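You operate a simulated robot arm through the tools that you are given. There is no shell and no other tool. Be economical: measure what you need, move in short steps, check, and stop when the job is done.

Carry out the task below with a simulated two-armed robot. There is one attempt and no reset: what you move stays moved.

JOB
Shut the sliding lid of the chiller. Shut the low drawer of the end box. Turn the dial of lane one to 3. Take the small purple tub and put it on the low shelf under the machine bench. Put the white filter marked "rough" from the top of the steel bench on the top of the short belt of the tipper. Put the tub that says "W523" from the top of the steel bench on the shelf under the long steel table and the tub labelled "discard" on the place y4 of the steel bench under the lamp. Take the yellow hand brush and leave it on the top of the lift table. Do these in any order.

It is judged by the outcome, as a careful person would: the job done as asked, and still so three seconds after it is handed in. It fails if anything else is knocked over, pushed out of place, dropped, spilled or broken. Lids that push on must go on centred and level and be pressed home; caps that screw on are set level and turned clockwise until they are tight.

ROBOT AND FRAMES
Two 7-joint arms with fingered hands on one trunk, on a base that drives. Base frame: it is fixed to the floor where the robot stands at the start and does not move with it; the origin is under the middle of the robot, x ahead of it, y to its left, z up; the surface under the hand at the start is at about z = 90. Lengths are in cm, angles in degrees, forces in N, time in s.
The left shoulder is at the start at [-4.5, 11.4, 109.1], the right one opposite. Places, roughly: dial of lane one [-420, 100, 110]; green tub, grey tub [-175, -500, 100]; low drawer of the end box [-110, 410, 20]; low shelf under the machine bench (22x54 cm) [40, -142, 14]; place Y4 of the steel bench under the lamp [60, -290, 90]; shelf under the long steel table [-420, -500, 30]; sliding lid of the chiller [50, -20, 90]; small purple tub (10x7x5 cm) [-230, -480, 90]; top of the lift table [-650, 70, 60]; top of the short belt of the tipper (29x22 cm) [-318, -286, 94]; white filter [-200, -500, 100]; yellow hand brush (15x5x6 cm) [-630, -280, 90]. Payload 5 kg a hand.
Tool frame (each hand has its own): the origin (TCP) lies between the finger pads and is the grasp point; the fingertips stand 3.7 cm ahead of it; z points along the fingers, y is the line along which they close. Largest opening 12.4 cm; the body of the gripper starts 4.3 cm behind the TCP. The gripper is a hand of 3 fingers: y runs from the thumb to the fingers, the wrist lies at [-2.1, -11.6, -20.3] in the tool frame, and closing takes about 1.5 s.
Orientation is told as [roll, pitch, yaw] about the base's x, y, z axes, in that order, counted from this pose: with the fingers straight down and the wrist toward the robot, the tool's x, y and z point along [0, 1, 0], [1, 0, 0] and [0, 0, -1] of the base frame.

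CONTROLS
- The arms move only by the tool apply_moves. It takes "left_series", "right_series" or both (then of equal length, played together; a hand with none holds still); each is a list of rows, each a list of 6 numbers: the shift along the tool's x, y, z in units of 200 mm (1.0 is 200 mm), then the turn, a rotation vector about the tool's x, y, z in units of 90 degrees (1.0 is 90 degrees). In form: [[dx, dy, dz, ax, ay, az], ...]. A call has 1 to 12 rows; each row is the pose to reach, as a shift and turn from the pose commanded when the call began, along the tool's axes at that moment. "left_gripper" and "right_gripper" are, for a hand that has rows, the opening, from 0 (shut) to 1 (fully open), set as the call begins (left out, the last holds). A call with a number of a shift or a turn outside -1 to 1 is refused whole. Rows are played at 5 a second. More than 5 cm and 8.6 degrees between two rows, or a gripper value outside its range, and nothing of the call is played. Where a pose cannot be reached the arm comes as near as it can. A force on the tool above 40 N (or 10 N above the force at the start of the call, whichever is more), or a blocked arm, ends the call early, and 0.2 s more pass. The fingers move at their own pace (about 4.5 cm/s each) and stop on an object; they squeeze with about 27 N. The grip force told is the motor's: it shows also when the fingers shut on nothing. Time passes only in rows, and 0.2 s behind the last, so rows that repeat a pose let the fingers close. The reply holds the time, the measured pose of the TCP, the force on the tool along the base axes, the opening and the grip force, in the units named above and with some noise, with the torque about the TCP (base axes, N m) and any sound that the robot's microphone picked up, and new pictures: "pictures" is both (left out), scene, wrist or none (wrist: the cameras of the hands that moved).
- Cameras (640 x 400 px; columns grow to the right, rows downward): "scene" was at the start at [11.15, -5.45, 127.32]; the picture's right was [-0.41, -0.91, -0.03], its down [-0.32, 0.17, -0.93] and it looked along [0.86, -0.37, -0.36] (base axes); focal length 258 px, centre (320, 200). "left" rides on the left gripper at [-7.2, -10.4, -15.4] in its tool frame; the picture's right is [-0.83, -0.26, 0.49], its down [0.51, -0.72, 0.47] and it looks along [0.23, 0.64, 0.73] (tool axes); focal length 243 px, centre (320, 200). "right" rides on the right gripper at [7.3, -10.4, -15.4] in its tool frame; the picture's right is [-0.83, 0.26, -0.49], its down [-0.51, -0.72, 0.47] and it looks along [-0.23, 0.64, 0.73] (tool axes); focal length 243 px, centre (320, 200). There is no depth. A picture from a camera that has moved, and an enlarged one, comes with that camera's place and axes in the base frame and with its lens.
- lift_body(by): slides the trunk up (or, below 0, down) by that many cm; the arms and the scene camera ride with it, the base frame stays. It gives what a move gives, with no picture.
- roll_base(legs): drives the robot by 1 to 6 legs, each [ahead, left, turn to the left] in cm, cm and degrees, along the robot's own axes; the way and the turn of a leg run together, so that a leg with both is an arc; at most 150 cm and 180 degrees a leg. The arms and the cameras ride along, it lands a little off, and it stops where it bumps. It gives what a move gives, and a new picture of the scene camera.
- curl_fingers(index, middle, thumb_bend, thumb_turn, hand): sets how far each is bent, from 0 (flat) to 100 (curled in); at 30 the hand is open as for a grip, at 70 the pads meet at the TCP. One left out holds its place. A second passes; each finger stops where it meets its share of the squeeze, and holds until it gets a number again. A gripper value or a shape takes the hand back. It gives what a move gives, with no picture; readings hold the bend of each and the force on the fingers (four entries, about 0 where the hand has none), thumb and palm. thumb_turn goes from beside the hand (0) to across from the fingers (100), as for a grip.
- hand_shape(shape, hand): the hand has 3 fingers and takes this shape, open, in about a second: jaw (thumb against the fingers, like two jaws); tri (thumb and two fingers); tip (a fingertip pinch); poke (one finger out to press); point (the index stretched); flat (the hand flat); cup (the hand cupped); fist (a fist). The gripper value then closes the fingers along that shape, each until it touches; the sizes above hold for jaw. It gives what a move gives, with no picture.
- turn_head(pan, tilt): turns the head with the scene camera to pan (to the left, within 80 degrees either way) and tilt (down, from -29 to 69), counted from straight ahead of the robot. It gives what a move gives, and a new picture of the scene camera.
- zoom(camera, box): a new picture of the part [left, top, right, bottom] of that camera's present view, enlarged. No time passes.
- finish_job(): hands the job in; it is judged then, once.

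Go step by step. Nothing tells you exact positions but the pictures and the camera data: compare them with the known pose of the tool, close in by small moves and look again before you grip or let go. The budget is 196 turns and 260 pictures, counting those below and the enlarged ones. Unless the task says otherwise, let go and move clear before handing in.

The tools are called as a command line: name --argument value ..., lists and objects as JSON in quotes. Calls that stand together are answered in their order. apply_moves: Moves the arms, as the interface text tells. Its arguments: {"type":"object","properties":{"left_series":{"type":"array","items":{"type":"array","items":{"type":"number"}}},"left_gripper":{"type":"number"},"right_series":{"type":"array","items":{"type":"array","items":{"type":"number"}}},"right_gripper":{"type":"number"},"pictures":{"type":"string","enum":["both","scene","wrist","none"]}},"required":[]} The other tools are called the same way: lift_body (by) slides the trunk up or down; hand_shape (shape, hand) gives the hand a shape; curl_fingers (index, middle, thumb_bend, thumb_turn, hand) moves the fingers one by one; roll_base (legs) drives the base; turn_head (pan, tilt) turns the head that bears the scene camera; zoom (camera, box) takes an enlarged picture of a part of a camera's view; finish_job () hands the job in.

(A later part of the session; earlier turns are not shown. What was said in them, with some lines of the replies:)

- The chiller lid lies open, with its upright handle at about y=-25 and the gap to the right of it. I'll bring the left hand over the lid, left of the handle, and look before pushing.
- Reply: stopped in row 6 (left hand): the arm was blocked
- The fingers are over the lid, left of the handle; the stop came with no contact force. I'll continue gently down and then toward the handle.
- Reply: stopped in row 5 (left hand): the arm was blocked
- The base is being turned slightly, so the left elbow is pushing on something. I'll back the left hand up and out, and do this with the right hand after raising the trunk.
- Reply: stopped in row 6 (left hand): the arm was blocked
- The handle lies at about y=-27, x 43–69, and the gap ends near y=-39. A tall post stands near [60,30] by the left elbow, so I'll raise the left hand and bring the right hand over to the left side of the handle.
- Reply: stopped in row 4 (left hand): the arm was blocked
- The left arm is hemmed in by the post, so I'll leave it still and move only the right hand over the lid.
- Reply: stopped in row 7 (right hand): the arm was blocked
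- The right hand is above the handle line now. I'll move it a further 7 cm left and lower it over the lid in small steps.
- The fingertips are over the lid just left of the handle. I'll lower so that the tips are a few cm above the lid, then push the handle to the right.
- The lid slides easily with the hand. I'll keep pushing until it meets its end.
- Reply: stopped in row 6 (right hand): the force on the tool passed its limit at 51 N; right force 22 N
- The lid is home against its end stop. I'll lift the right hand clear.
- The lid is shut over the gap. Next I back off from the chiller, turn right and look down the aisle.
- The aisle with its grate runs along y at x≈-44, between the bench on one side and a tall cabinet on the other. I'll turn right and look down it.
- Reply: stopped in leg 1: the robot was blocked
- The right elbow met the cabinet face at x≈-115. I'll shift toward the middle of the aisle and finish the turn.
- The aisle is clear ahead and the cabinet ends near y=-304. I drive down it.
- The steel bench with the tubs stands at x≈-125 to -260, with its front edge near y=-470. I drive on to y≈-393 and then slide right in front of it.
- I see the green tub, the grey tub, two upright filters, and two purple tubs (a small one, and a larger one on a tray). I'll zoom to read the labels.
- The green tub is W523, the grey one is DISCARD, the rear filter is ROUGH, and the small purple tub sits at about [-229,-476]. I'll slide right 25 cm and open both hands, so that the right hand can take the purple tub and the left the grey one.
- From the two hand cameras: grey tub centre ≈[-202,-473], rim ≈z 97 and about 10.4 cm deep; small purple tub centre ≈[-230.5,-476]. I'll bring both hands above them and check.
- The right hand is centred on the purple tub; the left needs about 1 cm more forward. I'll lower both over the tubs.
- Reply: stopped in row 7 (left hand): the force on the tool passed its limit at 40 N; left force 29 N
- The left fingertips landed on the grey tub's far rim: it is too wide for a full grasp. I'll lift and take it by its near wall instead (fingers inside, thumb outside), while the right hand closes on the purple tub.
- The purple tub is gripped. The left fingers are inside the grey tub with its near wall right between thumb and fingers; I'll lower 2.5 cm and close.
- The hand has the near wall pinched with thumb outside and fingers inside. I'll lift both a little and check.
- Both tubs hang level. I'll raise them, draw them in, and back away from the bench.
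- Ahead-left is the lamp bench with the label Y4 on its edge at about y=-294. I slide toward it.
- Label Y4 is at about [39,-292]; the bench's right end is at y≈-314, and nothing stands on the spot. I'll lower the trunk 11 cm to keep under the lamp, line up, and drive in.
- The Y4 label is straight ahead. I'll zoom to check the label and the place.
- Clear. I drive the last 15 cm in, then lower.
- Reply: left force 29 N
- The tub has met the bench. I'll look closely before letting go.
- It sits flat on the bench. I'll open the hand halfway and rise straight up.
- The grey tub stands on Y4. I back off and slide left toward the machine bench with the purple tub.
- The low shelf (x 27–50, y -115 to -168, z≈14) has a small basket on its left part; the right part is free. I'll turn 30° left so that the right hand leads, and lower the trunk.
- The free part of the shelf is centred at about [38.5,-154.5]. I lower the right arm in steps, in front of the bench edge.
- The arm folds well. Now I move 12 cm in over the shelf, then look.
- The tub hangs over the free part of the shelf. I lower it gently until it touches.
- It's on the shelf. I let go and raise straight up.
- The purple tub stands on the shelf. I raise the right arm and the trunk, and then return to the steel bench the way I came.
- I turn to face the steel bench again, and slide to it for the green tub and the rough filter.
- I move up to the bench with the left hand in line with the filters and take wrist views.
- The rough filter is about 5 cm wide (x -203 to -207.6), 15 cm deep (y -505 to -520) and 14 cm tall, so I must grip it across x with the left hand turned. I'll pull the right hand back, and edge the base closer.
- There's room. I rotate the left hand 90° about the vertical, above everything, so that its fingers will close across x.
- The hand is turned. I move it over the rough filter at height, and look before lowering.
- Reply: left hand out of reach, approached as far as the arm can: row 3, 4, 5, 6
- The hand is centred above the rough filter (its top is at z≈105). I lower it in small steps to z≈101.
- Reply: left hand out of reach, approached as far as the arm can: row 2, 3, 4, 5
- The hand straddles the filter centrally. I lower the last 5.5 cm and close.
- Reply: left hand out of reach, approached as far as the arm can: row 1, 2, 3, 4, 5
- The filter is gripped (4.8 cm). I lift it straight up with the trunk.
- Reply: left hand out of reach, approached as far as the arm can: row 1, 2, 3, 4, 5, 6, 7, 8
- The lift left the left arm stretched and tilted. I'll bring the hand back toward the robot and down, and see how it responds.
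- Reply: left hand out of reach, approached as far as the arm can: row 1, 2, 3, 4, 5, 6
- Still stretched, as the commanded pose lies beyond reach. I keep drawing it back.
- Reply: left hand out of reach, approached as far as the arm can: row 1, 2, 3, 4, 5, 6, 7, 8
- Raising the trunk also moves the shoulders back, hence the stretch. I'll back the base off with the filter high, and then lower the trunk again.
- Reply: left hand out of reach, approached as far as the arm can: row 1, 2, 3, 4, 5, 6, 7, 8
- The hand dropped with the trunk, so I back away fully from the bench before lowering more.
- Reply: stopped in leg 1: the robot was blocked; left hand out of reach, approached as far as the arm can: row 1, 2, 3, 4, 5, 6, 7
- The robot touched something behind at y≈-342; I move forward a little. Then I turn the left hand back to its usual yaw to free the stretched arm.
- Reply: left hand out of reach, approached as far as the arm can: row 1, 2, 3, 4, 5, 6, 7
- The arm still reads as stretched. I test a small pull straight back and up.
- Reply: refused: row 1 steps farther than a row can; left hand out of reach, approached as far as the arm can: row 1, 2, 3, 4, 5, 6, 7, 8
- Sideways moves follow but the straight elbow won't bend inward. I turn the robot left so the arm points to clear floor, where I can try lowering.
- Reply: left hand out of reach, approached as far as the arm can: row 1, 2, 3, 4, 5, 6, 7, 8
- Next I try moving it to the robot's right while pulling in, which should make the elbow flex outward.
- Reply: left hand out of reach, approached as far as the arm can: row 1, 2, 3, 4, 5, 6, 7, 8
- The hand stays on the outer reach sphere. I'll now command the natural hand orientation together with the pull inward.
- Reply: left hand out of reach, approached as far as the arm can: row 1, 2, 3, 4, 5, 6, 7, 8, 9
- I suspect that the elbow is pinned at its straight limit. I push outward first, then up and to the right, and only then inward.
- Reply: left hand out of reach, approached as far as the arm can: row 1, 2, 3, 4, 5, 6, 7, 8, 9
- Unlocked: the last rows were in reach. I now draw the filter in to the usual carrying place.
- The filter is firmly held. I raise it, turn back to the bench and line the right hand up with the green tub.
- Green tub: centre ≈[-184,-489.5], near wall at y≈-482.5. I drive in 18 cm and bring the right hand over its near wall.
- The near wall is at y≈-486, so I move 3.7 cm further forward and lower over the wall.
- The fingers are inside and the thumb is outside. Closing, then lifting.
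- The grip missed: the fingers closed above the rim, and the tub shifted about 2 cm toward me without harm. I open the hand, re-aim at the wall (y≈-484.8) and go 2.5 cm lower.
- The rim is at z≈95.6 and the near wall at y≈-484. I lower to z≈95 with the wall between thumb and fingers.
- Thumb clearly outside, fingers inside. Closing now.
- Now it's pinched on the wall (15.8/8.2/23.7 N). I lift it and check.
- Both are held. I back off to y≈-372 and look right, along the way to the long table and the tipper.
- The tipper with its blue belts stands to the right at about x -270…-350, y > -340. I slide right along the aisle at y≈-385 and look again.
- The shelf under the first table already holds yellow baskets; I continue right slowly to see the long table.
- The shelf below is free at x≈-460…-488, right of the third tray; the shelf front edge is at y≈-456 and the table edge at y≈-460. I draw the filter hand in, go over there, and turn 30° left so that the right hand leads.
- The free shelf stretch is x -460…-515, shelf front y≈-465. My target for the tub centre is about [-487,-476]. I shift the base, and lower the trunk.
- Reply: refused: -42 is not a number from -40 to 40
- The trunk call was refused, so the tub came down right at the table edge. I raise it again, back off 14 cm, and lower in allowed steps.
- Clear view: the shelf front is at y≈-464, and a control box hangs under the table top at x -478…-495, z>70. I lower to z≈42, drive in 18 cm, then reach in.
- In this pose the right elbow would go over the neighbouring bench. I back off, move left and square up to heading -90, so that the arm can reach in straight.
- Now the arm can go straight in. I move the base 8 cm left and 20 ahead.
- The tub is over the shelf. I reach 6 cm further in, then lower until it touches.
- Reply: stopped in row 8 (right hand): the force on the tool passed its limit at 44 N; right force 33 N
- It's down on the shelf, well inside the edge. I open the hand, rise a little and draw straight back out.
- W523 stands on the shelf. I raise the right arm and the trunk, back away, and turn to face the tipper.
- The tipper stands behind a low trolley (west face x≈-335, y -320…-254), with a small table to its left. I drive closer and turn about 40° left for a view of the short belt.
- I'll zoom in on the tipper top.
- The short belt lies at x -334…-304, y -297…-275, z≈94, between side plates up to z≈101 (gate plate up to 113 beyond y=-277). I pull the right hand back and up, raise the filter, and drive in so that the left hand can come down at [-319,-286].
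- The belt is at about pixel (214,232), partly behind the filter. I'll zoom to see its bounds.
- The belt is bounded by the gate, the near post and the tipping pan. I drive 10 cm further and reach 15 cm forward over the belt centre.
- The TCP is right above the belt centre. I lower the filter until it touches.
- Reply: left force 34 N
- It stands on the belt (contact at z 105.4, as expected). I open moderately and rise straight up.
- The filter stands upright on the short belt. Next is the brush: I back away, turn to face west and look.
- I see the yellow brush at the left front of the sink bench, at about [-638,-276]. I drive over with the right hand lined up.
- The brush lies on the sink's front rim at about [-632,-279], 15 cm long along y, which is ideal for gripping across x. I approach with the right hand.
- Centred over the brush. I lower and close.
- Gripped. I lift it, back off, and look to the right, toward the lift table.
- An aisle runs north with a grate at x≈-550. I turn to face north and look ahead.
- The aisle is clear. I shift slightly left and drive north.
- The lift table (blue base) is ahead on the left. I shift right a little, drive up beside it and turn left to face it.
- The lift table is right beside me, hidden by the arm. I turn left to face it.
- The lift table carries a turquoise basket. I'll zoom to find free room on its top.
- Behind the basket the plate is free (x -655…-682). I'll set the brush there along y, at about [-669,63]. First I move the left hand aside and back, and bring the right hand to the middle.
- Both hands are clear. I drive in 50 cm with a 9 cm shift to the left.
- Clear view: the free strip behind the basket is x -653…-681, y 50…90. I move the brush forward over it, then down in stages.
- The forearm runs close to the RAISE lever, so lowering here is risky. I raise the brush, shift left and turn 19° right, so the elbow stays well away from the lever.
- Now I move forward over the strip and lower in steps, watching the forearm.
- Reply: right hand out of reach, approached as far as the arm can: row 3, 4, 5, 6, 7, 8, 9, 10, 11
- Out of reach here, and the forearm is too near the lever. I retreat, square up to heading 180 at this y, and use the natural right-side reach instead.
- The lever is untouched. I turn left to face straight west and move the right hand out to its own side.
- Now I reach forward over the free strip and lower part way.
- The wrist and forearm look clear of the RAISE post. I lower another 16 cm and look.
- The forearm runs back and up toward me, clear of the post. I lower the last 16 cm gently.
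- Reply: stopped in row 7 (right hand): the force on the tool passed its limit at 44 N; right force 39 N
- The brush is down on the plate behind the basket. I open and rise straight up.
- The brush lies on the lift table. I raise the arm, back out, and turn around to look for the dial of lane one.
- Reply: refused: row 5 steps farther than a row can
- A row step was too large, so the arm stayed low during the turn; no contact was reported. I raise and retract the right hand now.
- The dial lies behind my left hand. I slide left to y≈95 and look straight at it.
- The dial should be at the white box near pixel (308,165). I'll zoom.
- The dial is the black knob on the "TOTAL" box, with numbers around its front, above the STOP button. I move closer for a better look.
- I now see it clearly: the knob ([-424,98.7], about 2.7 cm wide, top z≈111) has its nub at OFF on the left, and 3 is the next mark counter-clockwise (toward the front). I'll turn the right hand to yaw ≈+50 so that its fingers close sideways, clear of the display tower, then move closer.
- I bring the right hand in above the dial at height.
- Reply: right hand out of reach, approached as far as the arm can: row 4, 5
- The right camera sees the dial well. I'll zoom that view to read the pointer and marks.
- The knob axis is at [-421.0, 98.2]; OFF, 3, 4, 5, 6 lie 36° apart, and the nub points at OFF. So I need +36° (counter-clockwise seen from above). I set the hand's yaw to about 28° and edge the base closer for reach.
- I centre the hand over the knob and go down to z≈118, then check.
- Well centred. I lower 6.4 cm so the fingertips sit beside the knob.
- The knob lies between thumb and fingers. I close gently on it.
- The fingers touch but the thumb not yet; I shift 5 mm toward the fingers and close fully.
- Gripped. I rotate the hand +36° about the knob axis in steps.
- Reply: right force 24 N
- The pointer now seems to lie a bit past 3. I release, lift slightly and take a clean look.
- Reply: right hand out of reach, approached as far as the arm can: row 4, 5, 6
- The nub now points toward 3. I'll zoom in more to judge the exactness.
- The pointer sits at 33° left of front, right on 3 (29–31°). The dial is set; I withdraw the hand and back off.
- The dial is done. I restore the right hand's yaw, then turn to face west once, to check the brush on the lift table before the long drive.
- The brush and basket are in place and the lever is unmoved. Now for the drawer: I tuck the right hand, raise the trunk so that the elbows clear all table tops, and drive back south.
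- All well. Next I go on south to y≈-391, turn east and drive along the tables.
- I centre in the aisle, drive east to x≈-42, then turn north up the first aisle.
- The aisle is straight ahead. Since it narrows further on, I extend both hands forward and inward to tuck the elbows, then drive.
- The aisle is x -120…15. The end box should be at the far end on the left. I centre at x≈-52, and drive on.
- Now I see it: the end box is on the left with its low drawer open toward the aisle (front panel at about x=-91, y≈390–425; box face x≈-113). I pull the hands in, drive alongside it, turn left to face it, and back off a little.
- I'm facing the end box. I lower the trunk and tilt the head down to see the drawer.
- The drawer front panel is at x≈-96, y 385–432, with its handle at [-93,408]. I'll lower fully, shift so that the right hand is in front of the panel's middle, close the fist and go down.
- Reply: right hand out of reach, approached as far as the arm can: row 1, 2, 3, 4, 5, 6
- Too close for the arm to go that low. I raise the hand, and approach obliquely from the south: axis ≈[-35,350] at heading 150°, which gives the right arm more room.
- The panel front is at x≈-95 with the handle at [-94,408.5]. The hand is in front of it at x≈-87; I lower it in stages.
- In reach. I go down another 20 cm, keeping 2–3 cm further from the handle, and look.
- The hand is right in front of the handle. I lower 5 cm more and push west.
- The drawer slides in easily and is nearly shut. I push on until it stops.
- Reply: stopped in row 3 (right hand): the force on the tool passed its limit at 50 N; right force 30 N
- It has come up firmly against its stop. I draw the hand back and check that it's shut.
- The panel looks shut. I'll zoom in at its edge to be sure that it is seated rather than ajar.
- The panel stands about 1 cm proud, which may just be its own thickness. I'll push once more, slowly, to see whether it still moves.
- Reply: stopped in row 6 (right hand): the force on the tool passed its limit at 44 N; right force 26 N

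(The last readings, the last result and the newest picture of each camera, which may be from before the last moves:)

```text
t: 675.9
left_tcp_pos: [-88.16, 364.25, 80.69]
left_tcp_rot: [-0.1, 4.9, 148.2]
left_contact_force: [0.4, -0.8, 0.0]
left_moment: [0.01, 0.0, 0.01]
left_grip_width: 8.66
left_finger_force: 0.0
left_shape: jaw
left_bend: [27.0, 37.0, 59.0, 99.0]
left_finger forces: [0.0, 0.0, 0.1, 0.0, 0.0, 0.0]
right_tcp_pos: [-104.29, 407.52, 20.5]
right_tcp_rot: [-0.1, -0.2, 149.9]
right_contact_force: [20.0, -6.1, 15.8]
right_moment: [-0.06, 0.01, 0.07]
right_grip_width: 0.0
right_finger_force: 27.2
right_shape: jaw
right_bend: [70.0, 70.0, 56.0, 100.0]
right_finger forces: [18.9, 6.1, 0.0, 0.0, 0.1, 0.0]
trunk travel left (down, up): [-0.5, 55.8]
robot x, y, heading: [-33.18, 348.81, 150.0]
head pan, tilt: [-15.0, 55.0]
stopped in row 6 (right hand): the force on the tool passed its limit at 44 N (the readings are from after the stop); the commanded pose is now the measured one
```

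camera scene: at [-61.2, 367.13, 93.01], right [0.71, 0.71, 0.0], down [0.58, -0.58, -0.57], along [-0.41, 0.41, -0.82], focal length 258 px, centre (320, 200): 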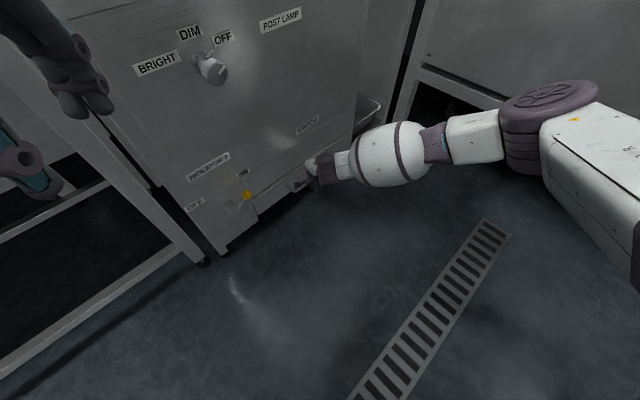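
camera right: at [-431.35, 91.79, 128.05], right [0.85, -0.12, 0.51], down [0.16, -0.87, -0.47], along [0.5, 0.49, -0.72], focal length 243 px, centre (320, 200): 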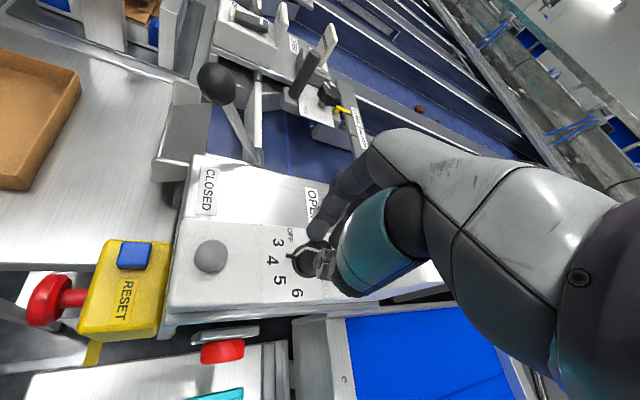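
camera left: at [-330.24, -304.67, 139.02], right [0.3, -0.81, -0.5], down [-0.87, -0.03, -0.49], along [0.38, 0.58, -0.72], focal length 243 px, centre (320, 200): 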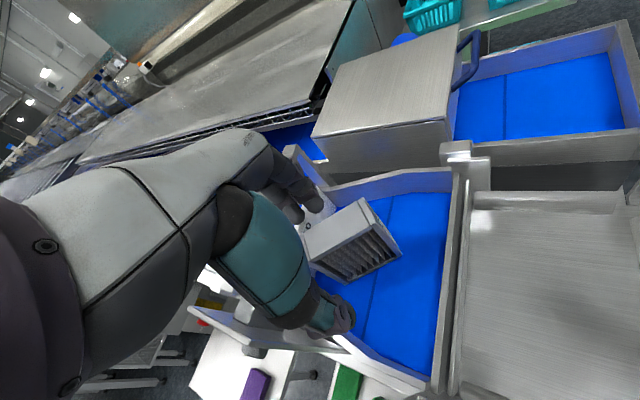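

The panel stops hard at the same place, so the drawer is fully home. I draw the hand back and up, clear of it.

apply_moves --right_series '[[-0.08, -0.14, 0, 0, 0, 0], [-0.16, -0.28, 0, 0, 0, 0], [-0.24, -0.42, 0, 0, 0, 0], [-0.34, -0.58, -0.1, 0, 0, 0], [-0.34, -0.58, -0.3, 0, 0, 0], [-0.34, -0.58, -0.5, 0, 0, 0], [-0.34, -0.58, -0.7, 0, 0, 0], [-0.34, -0.58, -0.9, 0, 0, 0], [-0.34, -0.58, -1.0, 0, 0, 0]]' --pictures "scene"

```text
t: 677.9
left_tcp_pos: [-88.4, 364.34, 80.62]
left_tcp_rot: [-0.1, 5.0, 148.2]
left_contact_force: [-0.6, 0.0, 0.8]
left_moment: [0.01, -0.02, 0.01]
left_grip_width: 8.66
left_finger_force: 0.1
left_shape: jaw
left_bend: [27.0, 37.0, 59.0, 99.0]
left_finger forces: [0.0, 0.1, 0.0, 0.1, 0.1, 0.0]
right_tcp_pos: [-90.9, 407.51, 40.52]
right_tcp_rot: [-0.1, -0.1, 149.8]
right_contact_force: [0.9, -1.1, -0.3]
right_moment: [-0.03, -0.04, -0.02]
right_grip_width: 0.01
right_finger_force: 27.2
right_shape: jaw
right_bend: [70.0, 70.0, 56.0, 100.0]
right_finger forces: [0.0, 0.0, 0.0, 0.1, 0.0, 0.1]
trunk travel left (down, up): [-0.5, 55.8]
robot x, y, heading: [-33.31, 348.94, 150.1]
head pan, tilt: [-15.0, 55.0]
camera scene: at [-61.27, 367.22, 92.96], right [0.71, 0.71, 0.0], down [0.58, -0.58, -0.57], along [-0.41, 0.41, -0.82], focal length 258 px, centre (320, 200)
```

scene: 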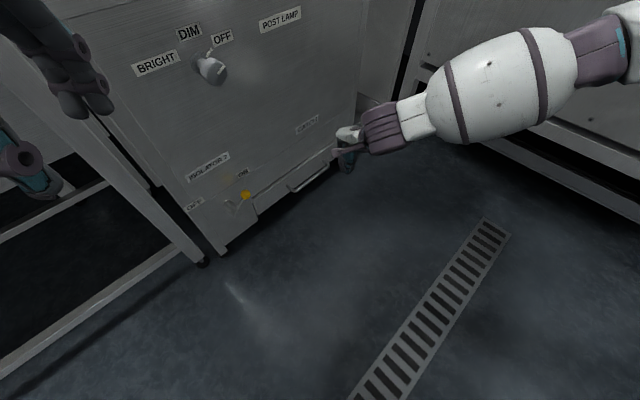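

The drawer is shut, both hands are empty and clear, and every part of the job is done, so I hand it in.

finish_job

```text
The job is handed in.
```

I finished all eight parts of the job and handed it in; the result of the judging has not come back.

- **Chiller lid:** pushed shut against its end stop.
- **Low drawer of the end box:** pushed in until it stopped hard. The panel stands about 1 cm proud of the box, and a second slow push did not move it further.
- **Dial of lane one:** turned from OFF to 3; in the last close view the pointer was within about 4° of the mark.
- **Small purple tub:** on the low shelf under the machine bench.
- **White filter marked "rough":** standing upright on the tipper's short belt.
- **Tub "W523":** on the shelf under the long steel table.
- **Tub "discard":** on place Y4 under the lamp.
- **Yellow hand brush:** on top of the lift table, behind the basket.

Four things went less smoothly. I saw nothing moved or damaged by them, but I did not look at the spots of the first three bumps again:

- My left arm was stopped at the chiller while I raised it, probably against the post beside it.
- My right elbow touched the tall cabinet once while turning.
- The base bumped something behind me near the steel bench.
- My first grip on "W523" missed and shifted the tub about 2 cm before I picked it up.
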